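You operate a simulated robot arm through the tools that you are given. There is no shell and no other tool. Be economical: measure what you need, move in short steps, check, and stop when the job is done.

Carry out the task below with a simulated robot arm. There is one attempt and no reset: what you move stays moved.

Task
Put the dark cane sanding block on the pale table sheet.

Only the result counts: the job must be done as asked and must still hold three seconds after the hand-in. Knocking over, shifting, dropping, spilling or breaking anything else fails it. Flat cloth is picked up by pressing the open fingertips on it (5 to 10 N) and closing them slowly along it; thin cloth reads only 2 to 8 mm in the jaws.

Robot
A 7-joint arm with a two-finger parallel gripper, fixed in place. Base frame: the origin is at the foot of the arm, x ahead of it, y to its left, z up. Lengths are in mm, angles in rad, forces in N, time in s.
With the tool pointing down near the work surface it reaches from about 240 to 620 mm from the base axis. Its first joint turns from -1.152 to 1.152 rad. Payload 2.6 kg.
The TCP is the grasp point between the finger pads, 30 mm short of the fingertips. In the tool frame z runs along the fingers and y along their closing line. The gripper opens to 94 mm. The fingers are 28 mm wide and 10 mm thick; the gripper's body (50 by 96 mm) begins 55 mm behind the TCP.
Orientation is told as [roll, pitch, yaw] about the base's x, y, z axes, in that order, counted from this pose: with the fingers straight down and closing along the base's y, the tool's x points along the base's -x, its y along +y and its z along -z.

Tools
- The arm moves only by the tool jog_arm. Its argument "moves" is one flat list of numbers, 6 for each row, row after row: the shift along the tool's x, y, z in mm, then the turn, a rotation vector about the tool's x, y, z in rad. In form: [tx, ty, tz, rx, ry, rz, tx, ty, tz, rx, ry, rz, ...]. A call has 1 to 12 rows; each row shifts and turns the commanded pose from where the row before left it, along the tool's axes as they then stand. "hand" is the opening in per cent of the stroke, from 0 (shut) to 100 (fully open), set as the call begins (left out, the last holds). Rows are played at 5 a second. More than 50 mm and 0.15 rad between two rows, or a gripper value outside its range, and nothing of the call is played. Where a pose cannot be reached the arm comes as near as it can. A force on the tool above 40 N (or 10 N above the force at the start of the call, whichever is more), or a blocked arm, ends the call early, and 0.2 s more pass. The fingers move at their own pace (about 72 mm/s each) and stop on an object; they squeeze with about 43 N. The grip force told is the motor's: it shows also when the fingers shut on nothing. Time passes only in rows, and 0.2 s behind the last, so rows that do not move let the fingers close. It gives the time, the measured TCP pose, the force on the tool (base axes), the opening and the grip force at its end, in the units of the frame above (readings bear some noise).
- Cameras (640 x 400 px; columns grow to the right, rows downward): "scene" is fixed at [15.1, 425.5, 558.8]; the picture's right is [-0.93, -0.36, 0.00], its down [-0.22, 0.57, -0.79] and it looks along [0.29, -0.74, -0.61] (base axes); focal length 328 px, centre (320, 200). "wrist" rides on the gripper at [76, 14, -102] in the tool frame; the picture's right is [-0.18, 0.98, 0.00], its down [-0.75, -0.14, -0.64] and it looks along [-0.63, -0.12, 0.77] (tool axes); focal length 243 px, centre (320, 200). There is no depth. A picture from a camera that has moved, and an enlarged one, comes with that camera's place and axes in the base frame and with its lens. The place of the scene camera against the robot may be out by one fixed shift of up to 12 mm in any direction.
- capture(camera): a new picture of that camera. The clock stands still meanwhile.
- close_up(camera, box): a new picture of the part [left, top, right, bottom] of that camera's present view, enlarged. The clock stands still meanwhile.
- job_done(): hands the job in; it is judged then, once.

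Go step by step. Nothing tells you positions but the pictures and the camera data: compare them with the known pose of the tool, close in by small moves and look again before you grip or let go. The budget is 90 turns and 46 pictures, counting those below and the enlarged ones. Unless the task says otherwise, let go and move clear before handing in, and close with one line.

The tools are called after "Emit:" as name(argument=value, ...) on one line, values as JSON. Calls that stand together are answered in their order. jog_arm: Moves the arm, as the interface text tells. Its arguments: {"type":"object","properties":{"moves":{"type":"array","items":{"type":"number"}},"hand":{"type":"number"}},"required":["moves"]} The other tools are called the same way: capture (camera) takes a picture; close_up (camera, box) takes an enlarged picture of a part of a camera's view; job_done () hands the job in.

At the start:

```text
t: 0.0
position: [335.7, -93.4, 235.8]
ee_rot: [0.0, 0.0, 0.001]
wrist_force: [1.0, 0.0, 0.2]
width: 94.0
grip_force: 0.1
```

scene: 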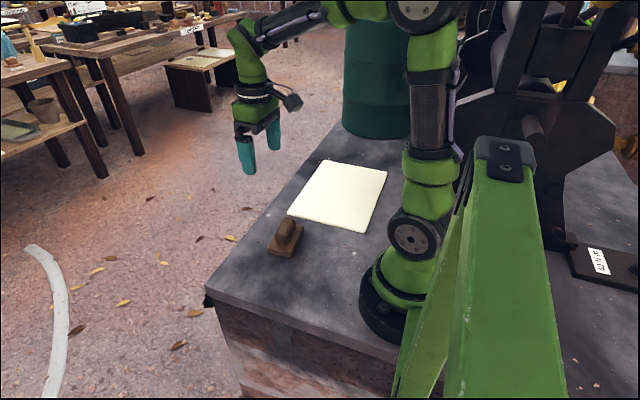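
wrist: 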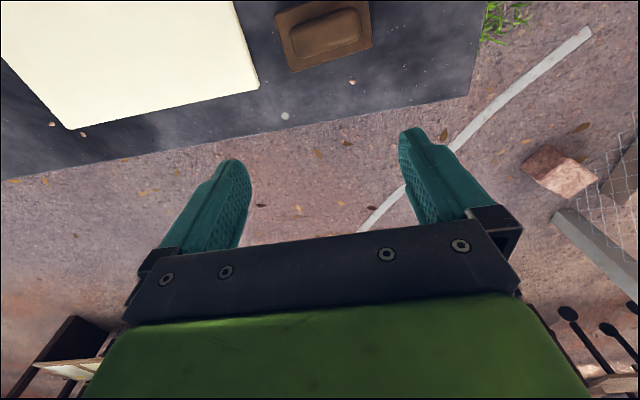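

The sanding block seems to lie around (293, -80), with its long side along y, and the pale sheet covers roughly x 137–333, y -466 to -166. I'll look closer before moving.

Emit:
close_up(camera="scene", box=[240, 150, 400, 270])

Emit:
jog_arm(moves=[30, 0, 0, 0, 0, 0, 30, 0, 0, 0, 0, 0.14, 0, 0, 0, 0, 0, 0.14, 0, 0, 0, 0, 0, 0.14])

Emit:
capture(camera="wrist")

```text
3.33 times, centred on (320, 210) of scene
camera zoom: at [15.1, 425.5, 558.8], right [-0.93, -0.36, 0.0], down [-0.22, 0.57, -0.79], along [0.29, -0.74, -0.61], focal length 1093 px, centre (320, 167)
```

zoom: 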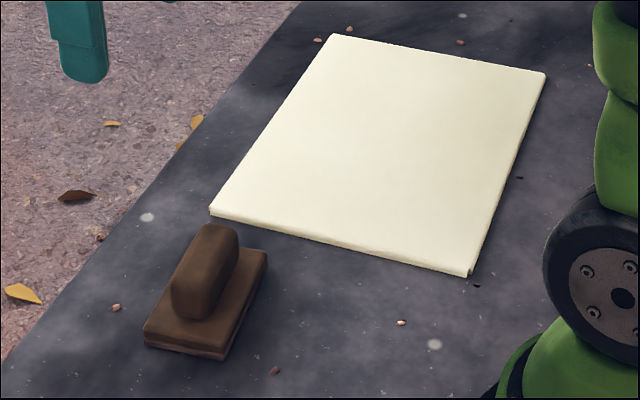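

```text
t: 1.0
position: [276.3, -93.0, 235.7]
ee_rot: [0.001, 0.0, -0.419]
wrist_force: [-0.6, 0.5, 0.2]
width: 94.0
grip_force: 0.1
```

```text
42 pictures are left
camera wrist: at [214.3, -49.6, 338.3], right [0.57, 0.82, 0.0], down [0.63, -0.44, 0.64], along [0.53, -0.37, -0.77], focal length 243 px, centre (320, 200)
```

wrist: 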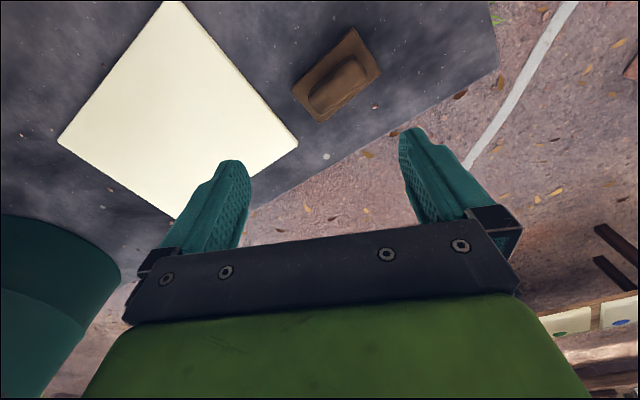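

The block is centred near (291, -80), with its handle tilted about 0.15 rad from y. I'll turn the tool so the fingers close across the handle, staying high above it.

Emit:
jog_arm(moves=[-8.1, 17.9, 0, 0, 0, 0, 0, 0, 0, 0, 0, 0.143, 0, 0, 0, 0, 0, 0.143, 0, 0, 0, 0, 0, 0.143, 0, 0, 0, 0, 0, 0.143, 0, 0, 0, 0, 0, 0.143, 0, 0, 0, 0, 0, 0.143, 0, 0, 0, 0, 0, 0.143, 0, 0, 30, 0, 0, 0, 0, 0, 30, 0, 0, 0, 0, 0, 0, 0, 0, 0])

Emit:
capture(camera="wrist")

Emit:
close_up(camera="scene", box=[220, 150, 380, 270])

```text
t: 3.4
position: [291.9, -81.2, 175.8]
ee_rot: [0.0, 0.0, -1.421]
wrist_force: [0.1, -0.2, 0.1]
width: 94.1
grip_force: 0.0
```

```text
41 pictures are left
camera wrist: at [295.2, -3.6, 278.1], right [1.0, -0.03, 0.0], down [-0.03, -0.77, 0.64], along [-0.02, -0.64, -0.77], focal length 243 px, centre (320, 200)
```

wrist: 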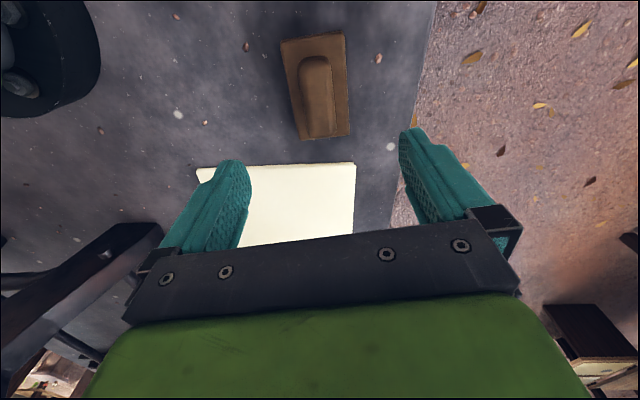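

```text
3.33 times, centred on (300, 210) of scene
camera zoom: at [15.1, 425.5, 558.8], right [-0.93, -0.36, 0.0], down [-0.22, 0.57, -0.79], along [0.29, -0.74, -0.61], focal length 1093 px, centre (387, 167)
```

zoom: 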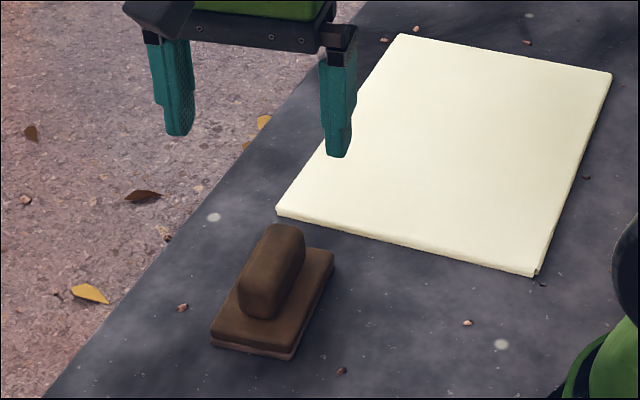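

The handle is about 28 mm wide and reaches to roughly z = 60, centred near (292, -76). I'll descend partway and check alignment.

Emit:
jog_arm(moves=[4, 0, 0, 0, 0, 0.045, 0, 0, 30, 0, 0, 0, 0, 0, 30, 0, 0, 0, 0, 0, 20, 0, 0, 0, 0, 0, 0, 0, 0, 0])

Emit:
capture(camera="wrist")

Emit:
close_up(camera="scene", box=[220, 170, 340, 260])

```text
t: 4.6
position: [290.9, -77.8, 96.7]
ee_rot: [0.001, 0.001, -1.464]
wrist_force: [-0.8, 0.1, 0.8]
width: 93.9
grip_force: 0.0
```

```text
39 pictures are left
camera wrist: at [298.4, -0.1, 198.7], right [1.0, -0.08, 0.0], down [-0.06, -0.76, 0.64], along [-0.05, -0.64, -0.77], focal length 243 px, centre (320, 200)
```

wrist: 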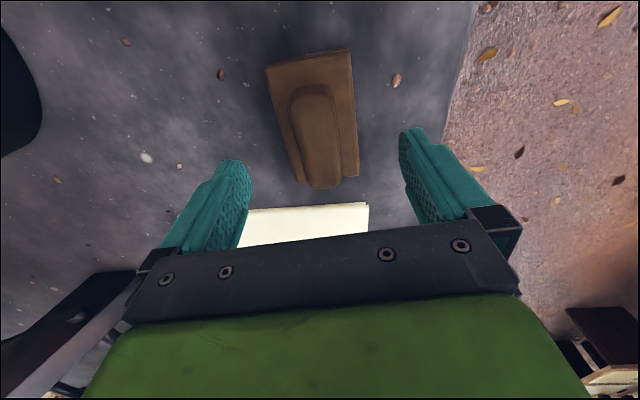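

```text
4.44 times, centred on (280, 215) of scene
camera zoom: at [15.1, 425.5, 558.8], right [-0.93, -0.36, 0.0], down [-0.22, 0.57, -0.79], along [0.29, -0.74, -0.61], focal length 1457 px, centre (498, 133)
```

zoom: 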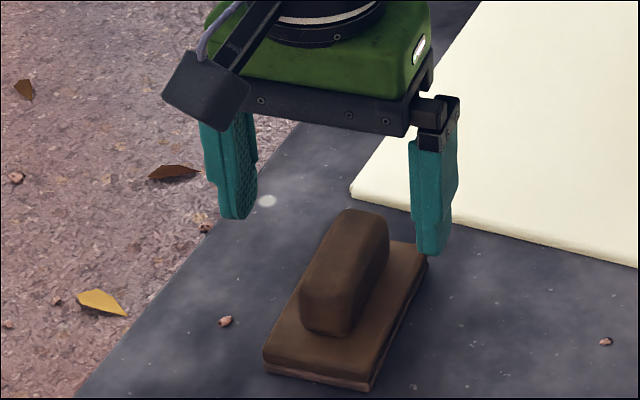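

The fingers straddle the handle, well centred. I'll lower until the tips are just above the block's base plate, then check from the side.

Emit:
jog_arm(moves=[0, 1, 20, 0, 0, 0.015, 0, 0, 12, 0, 0, 0, 0, 0, 8, 0, 0, 0, 0, 0, 0, 0, 0, 0])

Emit:
close_up(camera="scene", box=[220, 170, 340, 260])

Emit:
capture(camera="wrist")

```text
t: 5.6
position: [293.1, -76.9, 57.8]
ee_rot: [-0.001, 0.001, -1.48]
wrist_force: [0.1, -0.2, 0.2]
width: 93.9
grip_force: 0.0
```

```text
4.44 times, centred on (280, 215) of scene
camera zoom: at [15.1, 425.5, 558.8], right [-0.93, -0.36, 0.0], down [-0.22, 0.57, -0.79], along [0.29, -0.74, -0.61], focal length 1457 px, centre (498, 133)
```

zoom: 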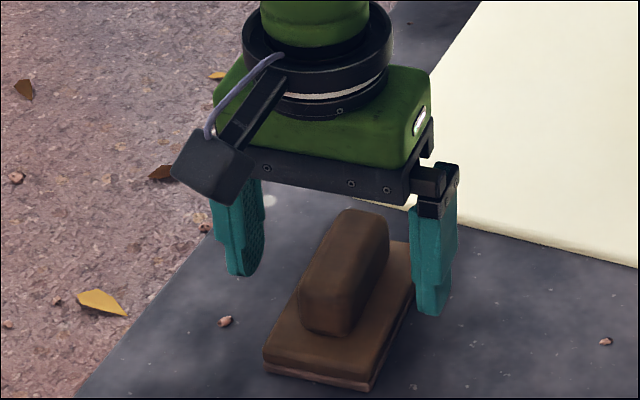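

```text
36 pictures are left
camera wrist: at [300.3, 0.4, 158.5], right [1.0, -0.09, 0.0], down [-0.07, -0.76, 0.64], along [-0.06, -0.64, -0.77], focal length 243 px, centre (320, 200)
```

wrist: 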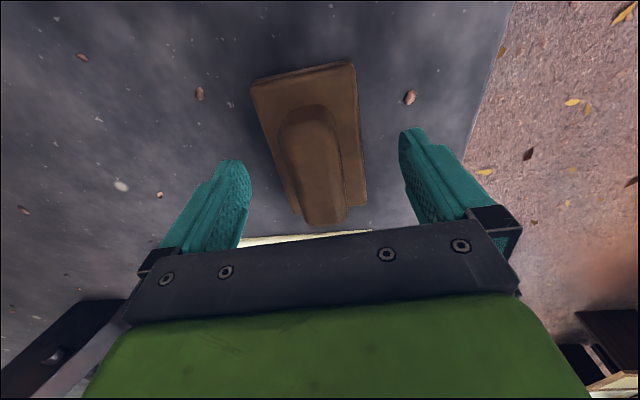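

Tips are at about z = 28, above the base plate and beside the handle. Closing now.

Emit:
jog_arm(hand=0, moves=[0, 0, 0, 0, 0, 0, 0, 0, 0, 0, 0, 0, 0, 0, 0, 0, 0, 0, 0, 0, 0, 0, 0, 0, 0, 0, 0, 0, 0, 0])

Emit:
close_up(camera="scene", box=[220, 170, 340, 260])

```text
t: 6.8
position: [293.0, -76.7, 57.4]
ee_rot: [0.002, 0.0, -1.481]
wrist_force: [-4.4, 1.7, 23.4]
width: 29.1
grip_force: 42.7
```

```text
4.44 times, centred on (280, 215) of scene
camera zoom: at [15.0, 425.5, 558.8], right [-0.93, -0.36, 0.0], down [-0.22, 0.57, -0.79], along [0.29, -0.74, -0.61], focal length 1457 px, centre (498, 133)
```

zoom: 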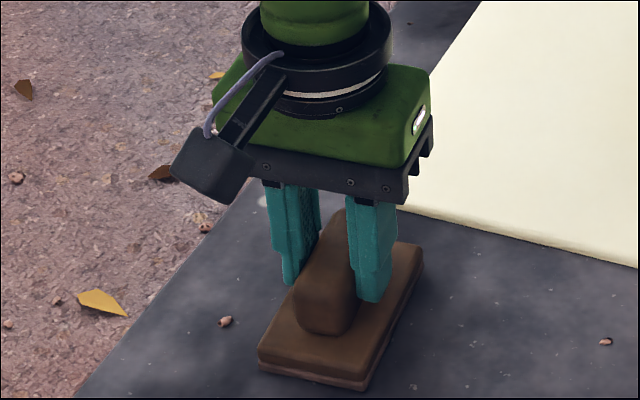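

The handle is gripped at 29 mm. Lifting gently.

Emit:
jog_arm(moves=[0, 0, -5, 0, 0, 0, 0, 0, -10, 0, 0, 0, 0, 0, -15, 0, 0, 0, 0, 0, -20, 0, 0, 0, 0, 0, -20, 0, 0, 0, 0, 0, 0, 0, 0, 0])

Emit:
capture(camera="scene")

Emit:
capture(camera="wrist")

```text
t: 8.2
position: [292.6, -77.5, 125.9]
ee_rot: [0.0, 0.0, -1.48]
wrist_force: [-0.4, 0.3, 0.7]
width: 0.2
grip_force: 32.5
```

```text
34 pictures are left
```

scene: 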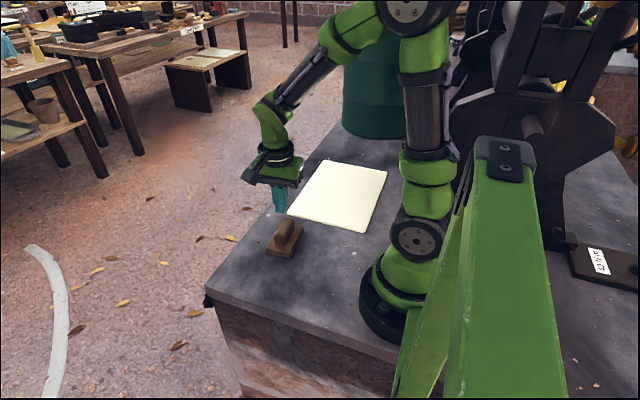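

```text
33 pictures are left
camera wrist: at [301.3, 0.7, 229.0], right [1.0, -0.09, 0.0], down [-0.07, -0.76, 0.64], along [-0.06, -0.64, -0.77], focal length 243 px, centre (320, 200)
```

wrist: 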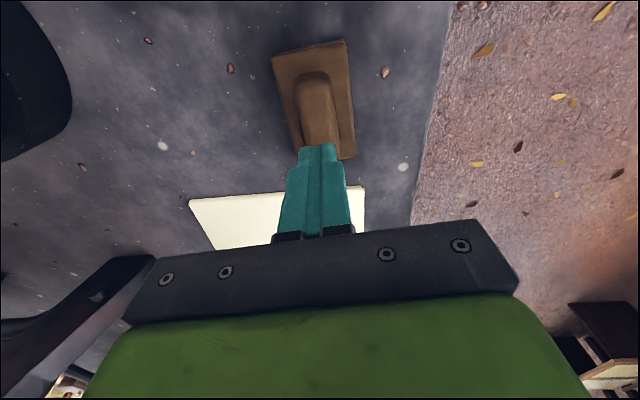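

The grip slipped off upward: the block stayed on the table and the fingers shut on nothing. I'll study the block's shape up close before regripping.

Emit:
close_up(camera="scene", box=[250, 210, 322, 265])

Emit:
close_up(camera="wrist", box=[240, 20, 400, 170])

```text
7.27 times, centred on (286, 238) of scene
camera zoom: at [15.1, 425.5, 558.8], right [-0.93, -0.36, 0.0], down [-0.22, 0.57, -0.79], along [0.29, -0.74, -0.61], focal length 2384 px, centre (567, -73)
```

zoom: 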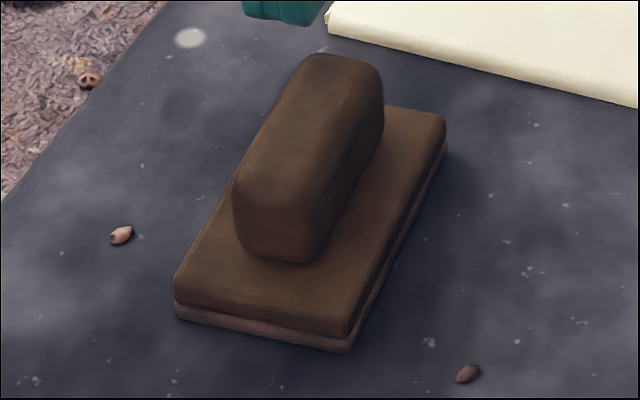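

```text
2.67 times, centred on (320, 95) of wrist
camera zoom: at [301.3, 0.7, 229.0], right [1.0, -0.09, 0.0], down [-0.07, -0.76, 0.64], along [-0.06, -0.64, -0.77], focal length 647 px, centre (320, 480)
```

zoom: 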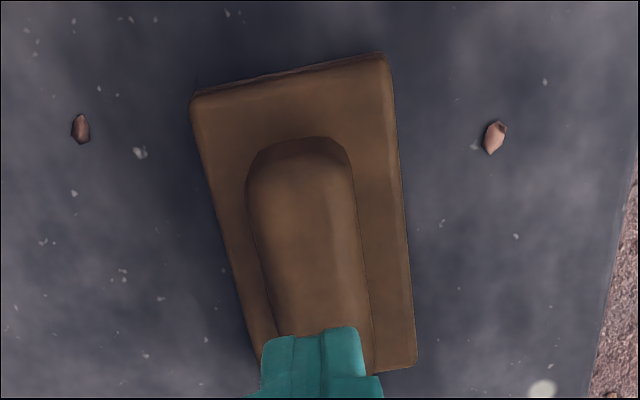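

The handle has flat sides but rounded top edges; its top is only at about z = 48, so I gripped too high. I'll half open the fingers, go lower until near the base plate, then regrip.

Emit:
jog_arm(hand=56, moves=[0, 0, 0, 0, 0, 0, 0, 0, 0, 0, 0, 0, 0, 0, 30, 0, 0, 0, 0, 0, 20, 0, 0, 0, 0, 0, 15, 0, 0, 0, 0, 0, 6, 0, 0, 0, 0, 0, 0, 0, 0, 0])

Emit:
close_up(camera="scene", box=[240, 190, 330, 260])

```text
t: 9.8
position: [291.2, -77.2, 55.4]
ee_rot: [0.001, 0.0, -1.481]
wrist_force: [-0.2, 0.1, 0.3]
width: 52.6
grip_force: 0.1
```

```text
5.71 times, centred on (285, 225) of scene
camera zoom: at [15.1, 425.5, 558.8], right [-0.93, -0.36, 0.0], down [-0.22, 0.57, -0.79], along [0.29, -0.74, -0.61], focal length 1873 px, centre (520, 57)
```

zoom: 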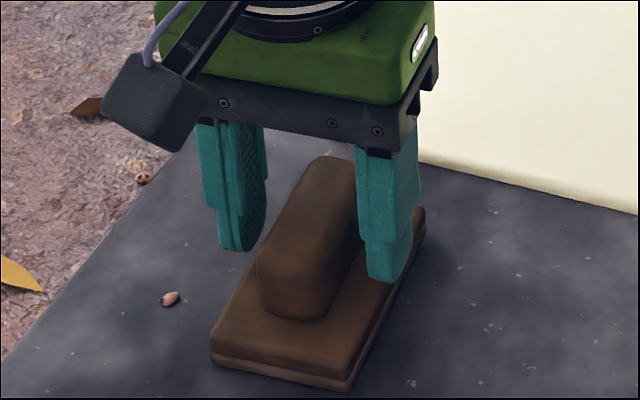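

Fingers straddle the handle with some room left beneath. Lowering in small steps while watching for contact force.

Emit:
jog_arm(moves=[0, 0, 2, 0, 0, 0, 0, 0, 2, 0, 0, 0, 0, 0, 2, 0, 0, 0, 0, 0, 0, 0, 0, 0])

```text
t: 10.8
position: [291.8, -77.2, 49.7]
ee_rot: [0.0, -0.001, -1.479]
wrist_force: [-0.3, 0.9, 0.0]
width: 52.4
grip_force: 0.0
```

Emit:
jog_arm(moves=[0, 0, 1, 0, 0, 0, 0, 0, 1, 0, 0, 0, 0, 0, 0, 0, 0, 0])

Emit:
close_up(camera="scene", box=[240, 190, 330, 260])

```text
t: 11.6
position: [292.1, -76.0, 47.9]
ee_rot: [0.001, 0.001, -1.481]
wrist_force: [-8.9, 3.5, 29.6]
width: 52.5
grip_force: 0.0
```

```text
5.71 times, centred on (285, 225) of scene
camera zoom: at [15.0, 425.5, 558.8], right [-0.93, -0.36, 0.0], down [-0.22, 0.57, -0.79], along [0.29, -0.74, -0.61], focal length 1873 px, centre (520, 57)
```

zoom: 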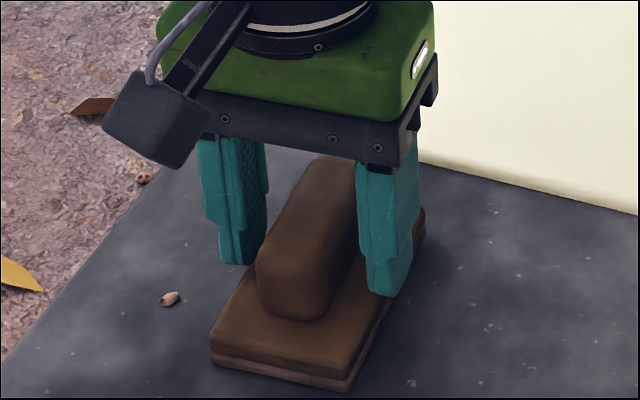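

The tips touched the base plate at about z = 18. Backing off 1.5 mm, then closing on the handle.

Emit:
jog_arm(moves=[0, 0, -1.5, 0, 0, 0, 0, 0, 0, 0, 0, 0])

Emit:
jog_arm(hand=0, moves=[0, 0, 0, 0, 0, 0, 0, 0, 0, 0, 0, 0, 0, 0, 0, 0, 0, 0, 0, 0, 0, 0, 0, 0, 0, 0, 0, 0, 0, 0])

Emit:
jog_arm(moves=[0, 0, -3, 0, 0, 0, 0, 0, -3, 0, 0, 0, 0, 0, 0, 0, 0, 0])

Emit:
close_up(camera="scene", box=[240, 190, 330, 260])

```text
t: 12.2
position: [291.5, -76.9, 47.9]
ee_rot: [-0.001, 0.0, -1.48]
wrist_force: [-0.9, 0.5, 0.0]
width: 52.7
grip_force: 0.2
```

```text
t: 13.4
position: [292.1, -75.9, 49.0]
ee_rot: [0.0, 0.0, -1.481]
wrist_force: [0.0, 0.3, -0.4]
width: 33.5
grip_force: 43.0
```

```text
t: 14.2
position: [292.9, -76.0, 53.8]
ee_rot: [0.0, 0.001, -1.48]
wrist_force: [0.1, -0.3, -1.4]
width: 33.2
grip_force: 42.8
```

```text
5.71 times, centred on (285, 225) of scene
camera zoom: at [15.1, 425.5, 558.8], right [-0.93, -0.36, 0.0], down [-0.22, 0.57, -0.79], along [0.29, -0.74, -0.61], focal length 1873 px, centre (520, 57)
```

zoom: 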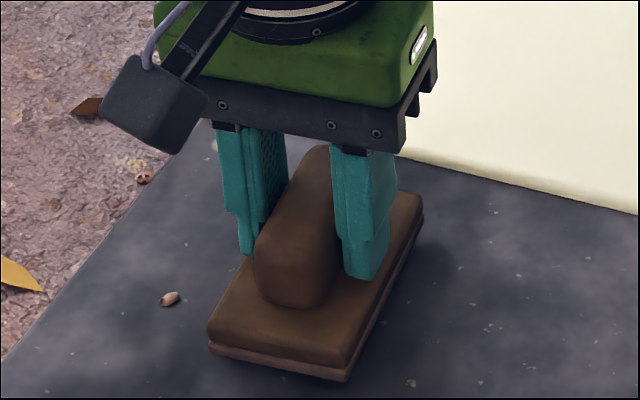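

The block is held firmly (33 mm) and hangs level. Lifting it further and carrying it over the sheet's middle.

Emit:
jog_arm(moves=[0, 0, -15, 0, 0, 0, 0, 0, -25, 0, 0, 0, 0, 0, -15, 0, 0, 0, -15, -5, 0, 0, 0, 0, -30, -9, 0, 0, 0, 0, -30, -9, 0, 0, 0, 0, -30, -9, 0, 0, 0, 0, -30, -9, 0, 0, 0, 0, -30, -9, 0, 0, 0, 0, -30, -9, 0, 0, 0, 0, -15, -5.3, 0, 0, 0, 0, 0, 0, 0, 0, 0, 0])

Emit:
capture(camera="scene")

Emit:
capture(camera="wrist")

```text
t: 16.8
position: [247.0, -292.2, 109.9]
ee_rot: [-0.001, 0.0, -1.48]
wrist_force: [-0.5, 0.4, -0.6]
width: 33.7
grip_force: 42.9
```

```text
27 pictures are left
```

scene: 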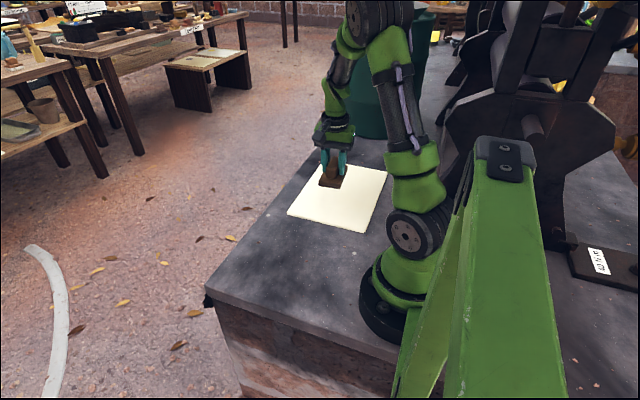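

```text
26 pictures are left
camera wrist: at [254.9, -215.3, 212.1], right [1.0, -0.09, 0.0], down [-0.07, -0.76, 0.64], along [-0.06, -0.64, -0.77], focal length 243 px, centre (320, 200)
```

wrist: 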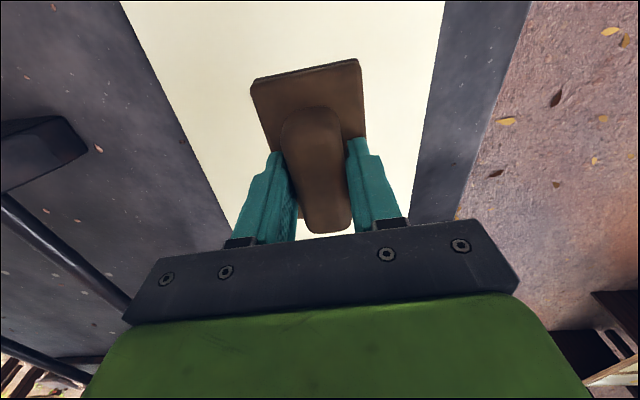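

The block hangs over the sheet's middle. Lowering to just above it, then feeling for contact.

Emit:
jog_arm(moves=[0, -8, 10, 0, 0, 0, 0, 0, 15, 0, 0, 0, 0, 0, 15, 0, 0, 0, 0, 0, 6, 0, 0, 0, 0, 0, 0, 0, 0, 0])

Emit:
close_up(camera="scene", box=[280, 140, 400, 240])

```text
t: 18.0
position: [239.6, -292.7, 64.4]
ee_rot: [0.001, -0.001, -1.481]
wrist_force: [0.4, -0.2, -1.1]
width: 33.8
grip_force: 42.6
```

```text
4.00 times, centred on (340, 190) of scene
camera zoom: at [15.1, 425.5, 558.8], right [-0.93, -0.36, 0.0], down [-0.22, 0.57, -0.79], along [0.29, -0.74, -0.61], focal length 1311 px, centre (240, 240)
```

zoom: 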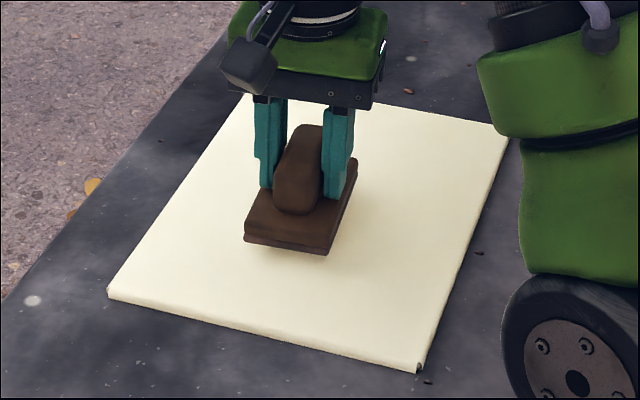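

Emit:
jog_arm(moves=[0, 0, 2, 0, 0, 0, 0, 0, 2, 0, 0, 0, 0, 0, 2, 0, 0, 0, 0, 0, 0, 0, 0, 0])

Emit:
jog_arm(moves=[0, 0, 1, 0, 0, 0, 0, 0, 1, 0, 0, 0, 0, 0, 0, 0, 0, 0])

```text
t: 19.0
position: [238.8, -292.2, 57.4]
ee_rot: [0.001, -0.001, -1.481]
wrist_force: [0.0, 0.6, -0.5]
width: 33.7
grip_force: 42.7
```

```text
t: 19.8
position: [238.8, -293.3, 56.2]
ee_rot: [0.001, 0.0, -1.48]
wrist_force: [-5.2, 5.0, 18.8]
width: 33.6
grip_force: 43.6
```

Contact on the sheet. I'll ease the pressure off slightly, open the fingers and rise.

Emit:
jog_arm(moves=[0, 0, -0.7, 0, 0, 0, 0, 0, 0, 0, 0, 0])

Emit:
jog_arm(hand=60, moves=[0, 0, 0, 0, 0, 0, 0, 0, 0, 0, 0, 0, 0, 0, 0, 0, 0, 0])

Emit:
jog_arm(moves=[0, 0, -5, 0, 0, 0, 0, 0, -15, 0, 0, 0, 0, 0, -25, 0, 0, 0, 0, 0, -30, 0, 0, 0, 0, 0, -30, 0, 0, 0, 0, 0, 0, 0, 0, 0])

Emit:
close_up(camera="scene", box=[280, 140, 400, 240])

Emit:
capture(camera="wrist")

```text
t: 20.4
position: [239.8, -292.9, 55.5]
ee_rot: [0.001, 0.0, -1.481]
wrist_force: [-1.2, -1.2, 4.0]
width: 34.0
grip_force: 43.2
```

```text
t: 21.2
position: [238.3, -292.5, 56.8]
ee_rot: [0.0, 0.0, -1.481]
wrist_force: [0.4, 0.4, -0.2]
width: 56.4
grip_force: 0.0
```

```text
t: 22.6
position: [238.5, -292.9, 161.4]
ee_rot: [0.001, 0.002, -1.478]
wrist_force: [-0.5, 1.1, -0.4]
width: 56.6
grip_force: 0.0
```

```text
4.00 times, centred on (340, 190) of scene
camera zoom: at [15.1, 425.5, 558.8], right [-0.93, -0.36, 0.0], down [-0.22, 0.57, -0.79], along [0.29, -0.74, -0.61], focal length 1311 px, centre (240, 240)
```

zoom: 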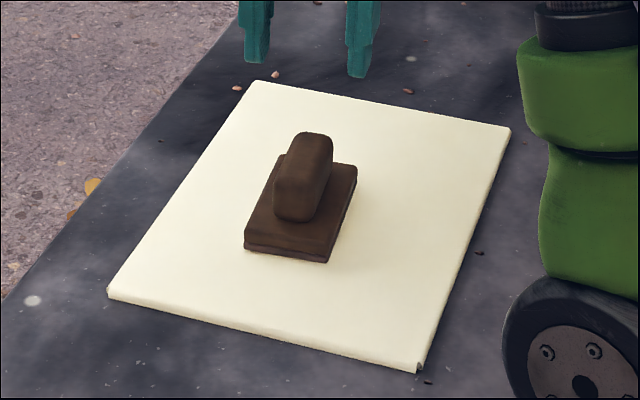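

```text
23 pictures are left
camera wrist: at [247.1, -215.7, 263.2], right [1.0, -0.09, 0.0], down [-0.07, -0.76, 0.64], along [-0.06, -0.64, -0.77], focal length 243 px, centre (320, 200)
```

wrist: 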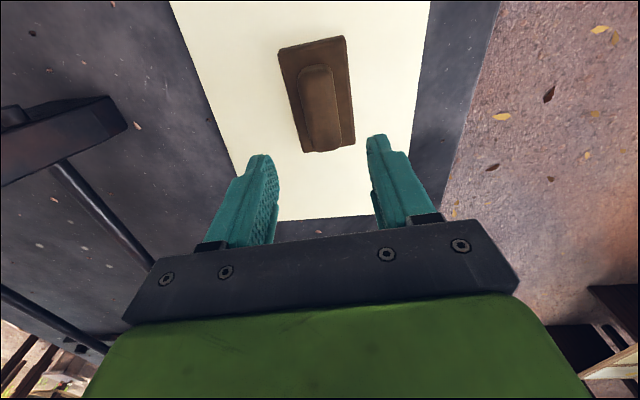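

The block rests flat in the middle of the sheet, the sheet looks unmoved, and the gripper is clear above it. Handing in.

Emit:
job_done()

```text
The job is handed in.
```

The sanding block is sitting flat in the middle of the pale table sheet, and the arm has let go and moved clear. My first grip slipped off the handle without lifting the block, so I gripped lower and carried it across. The sheet and everything else look unmoved in the last pictures.
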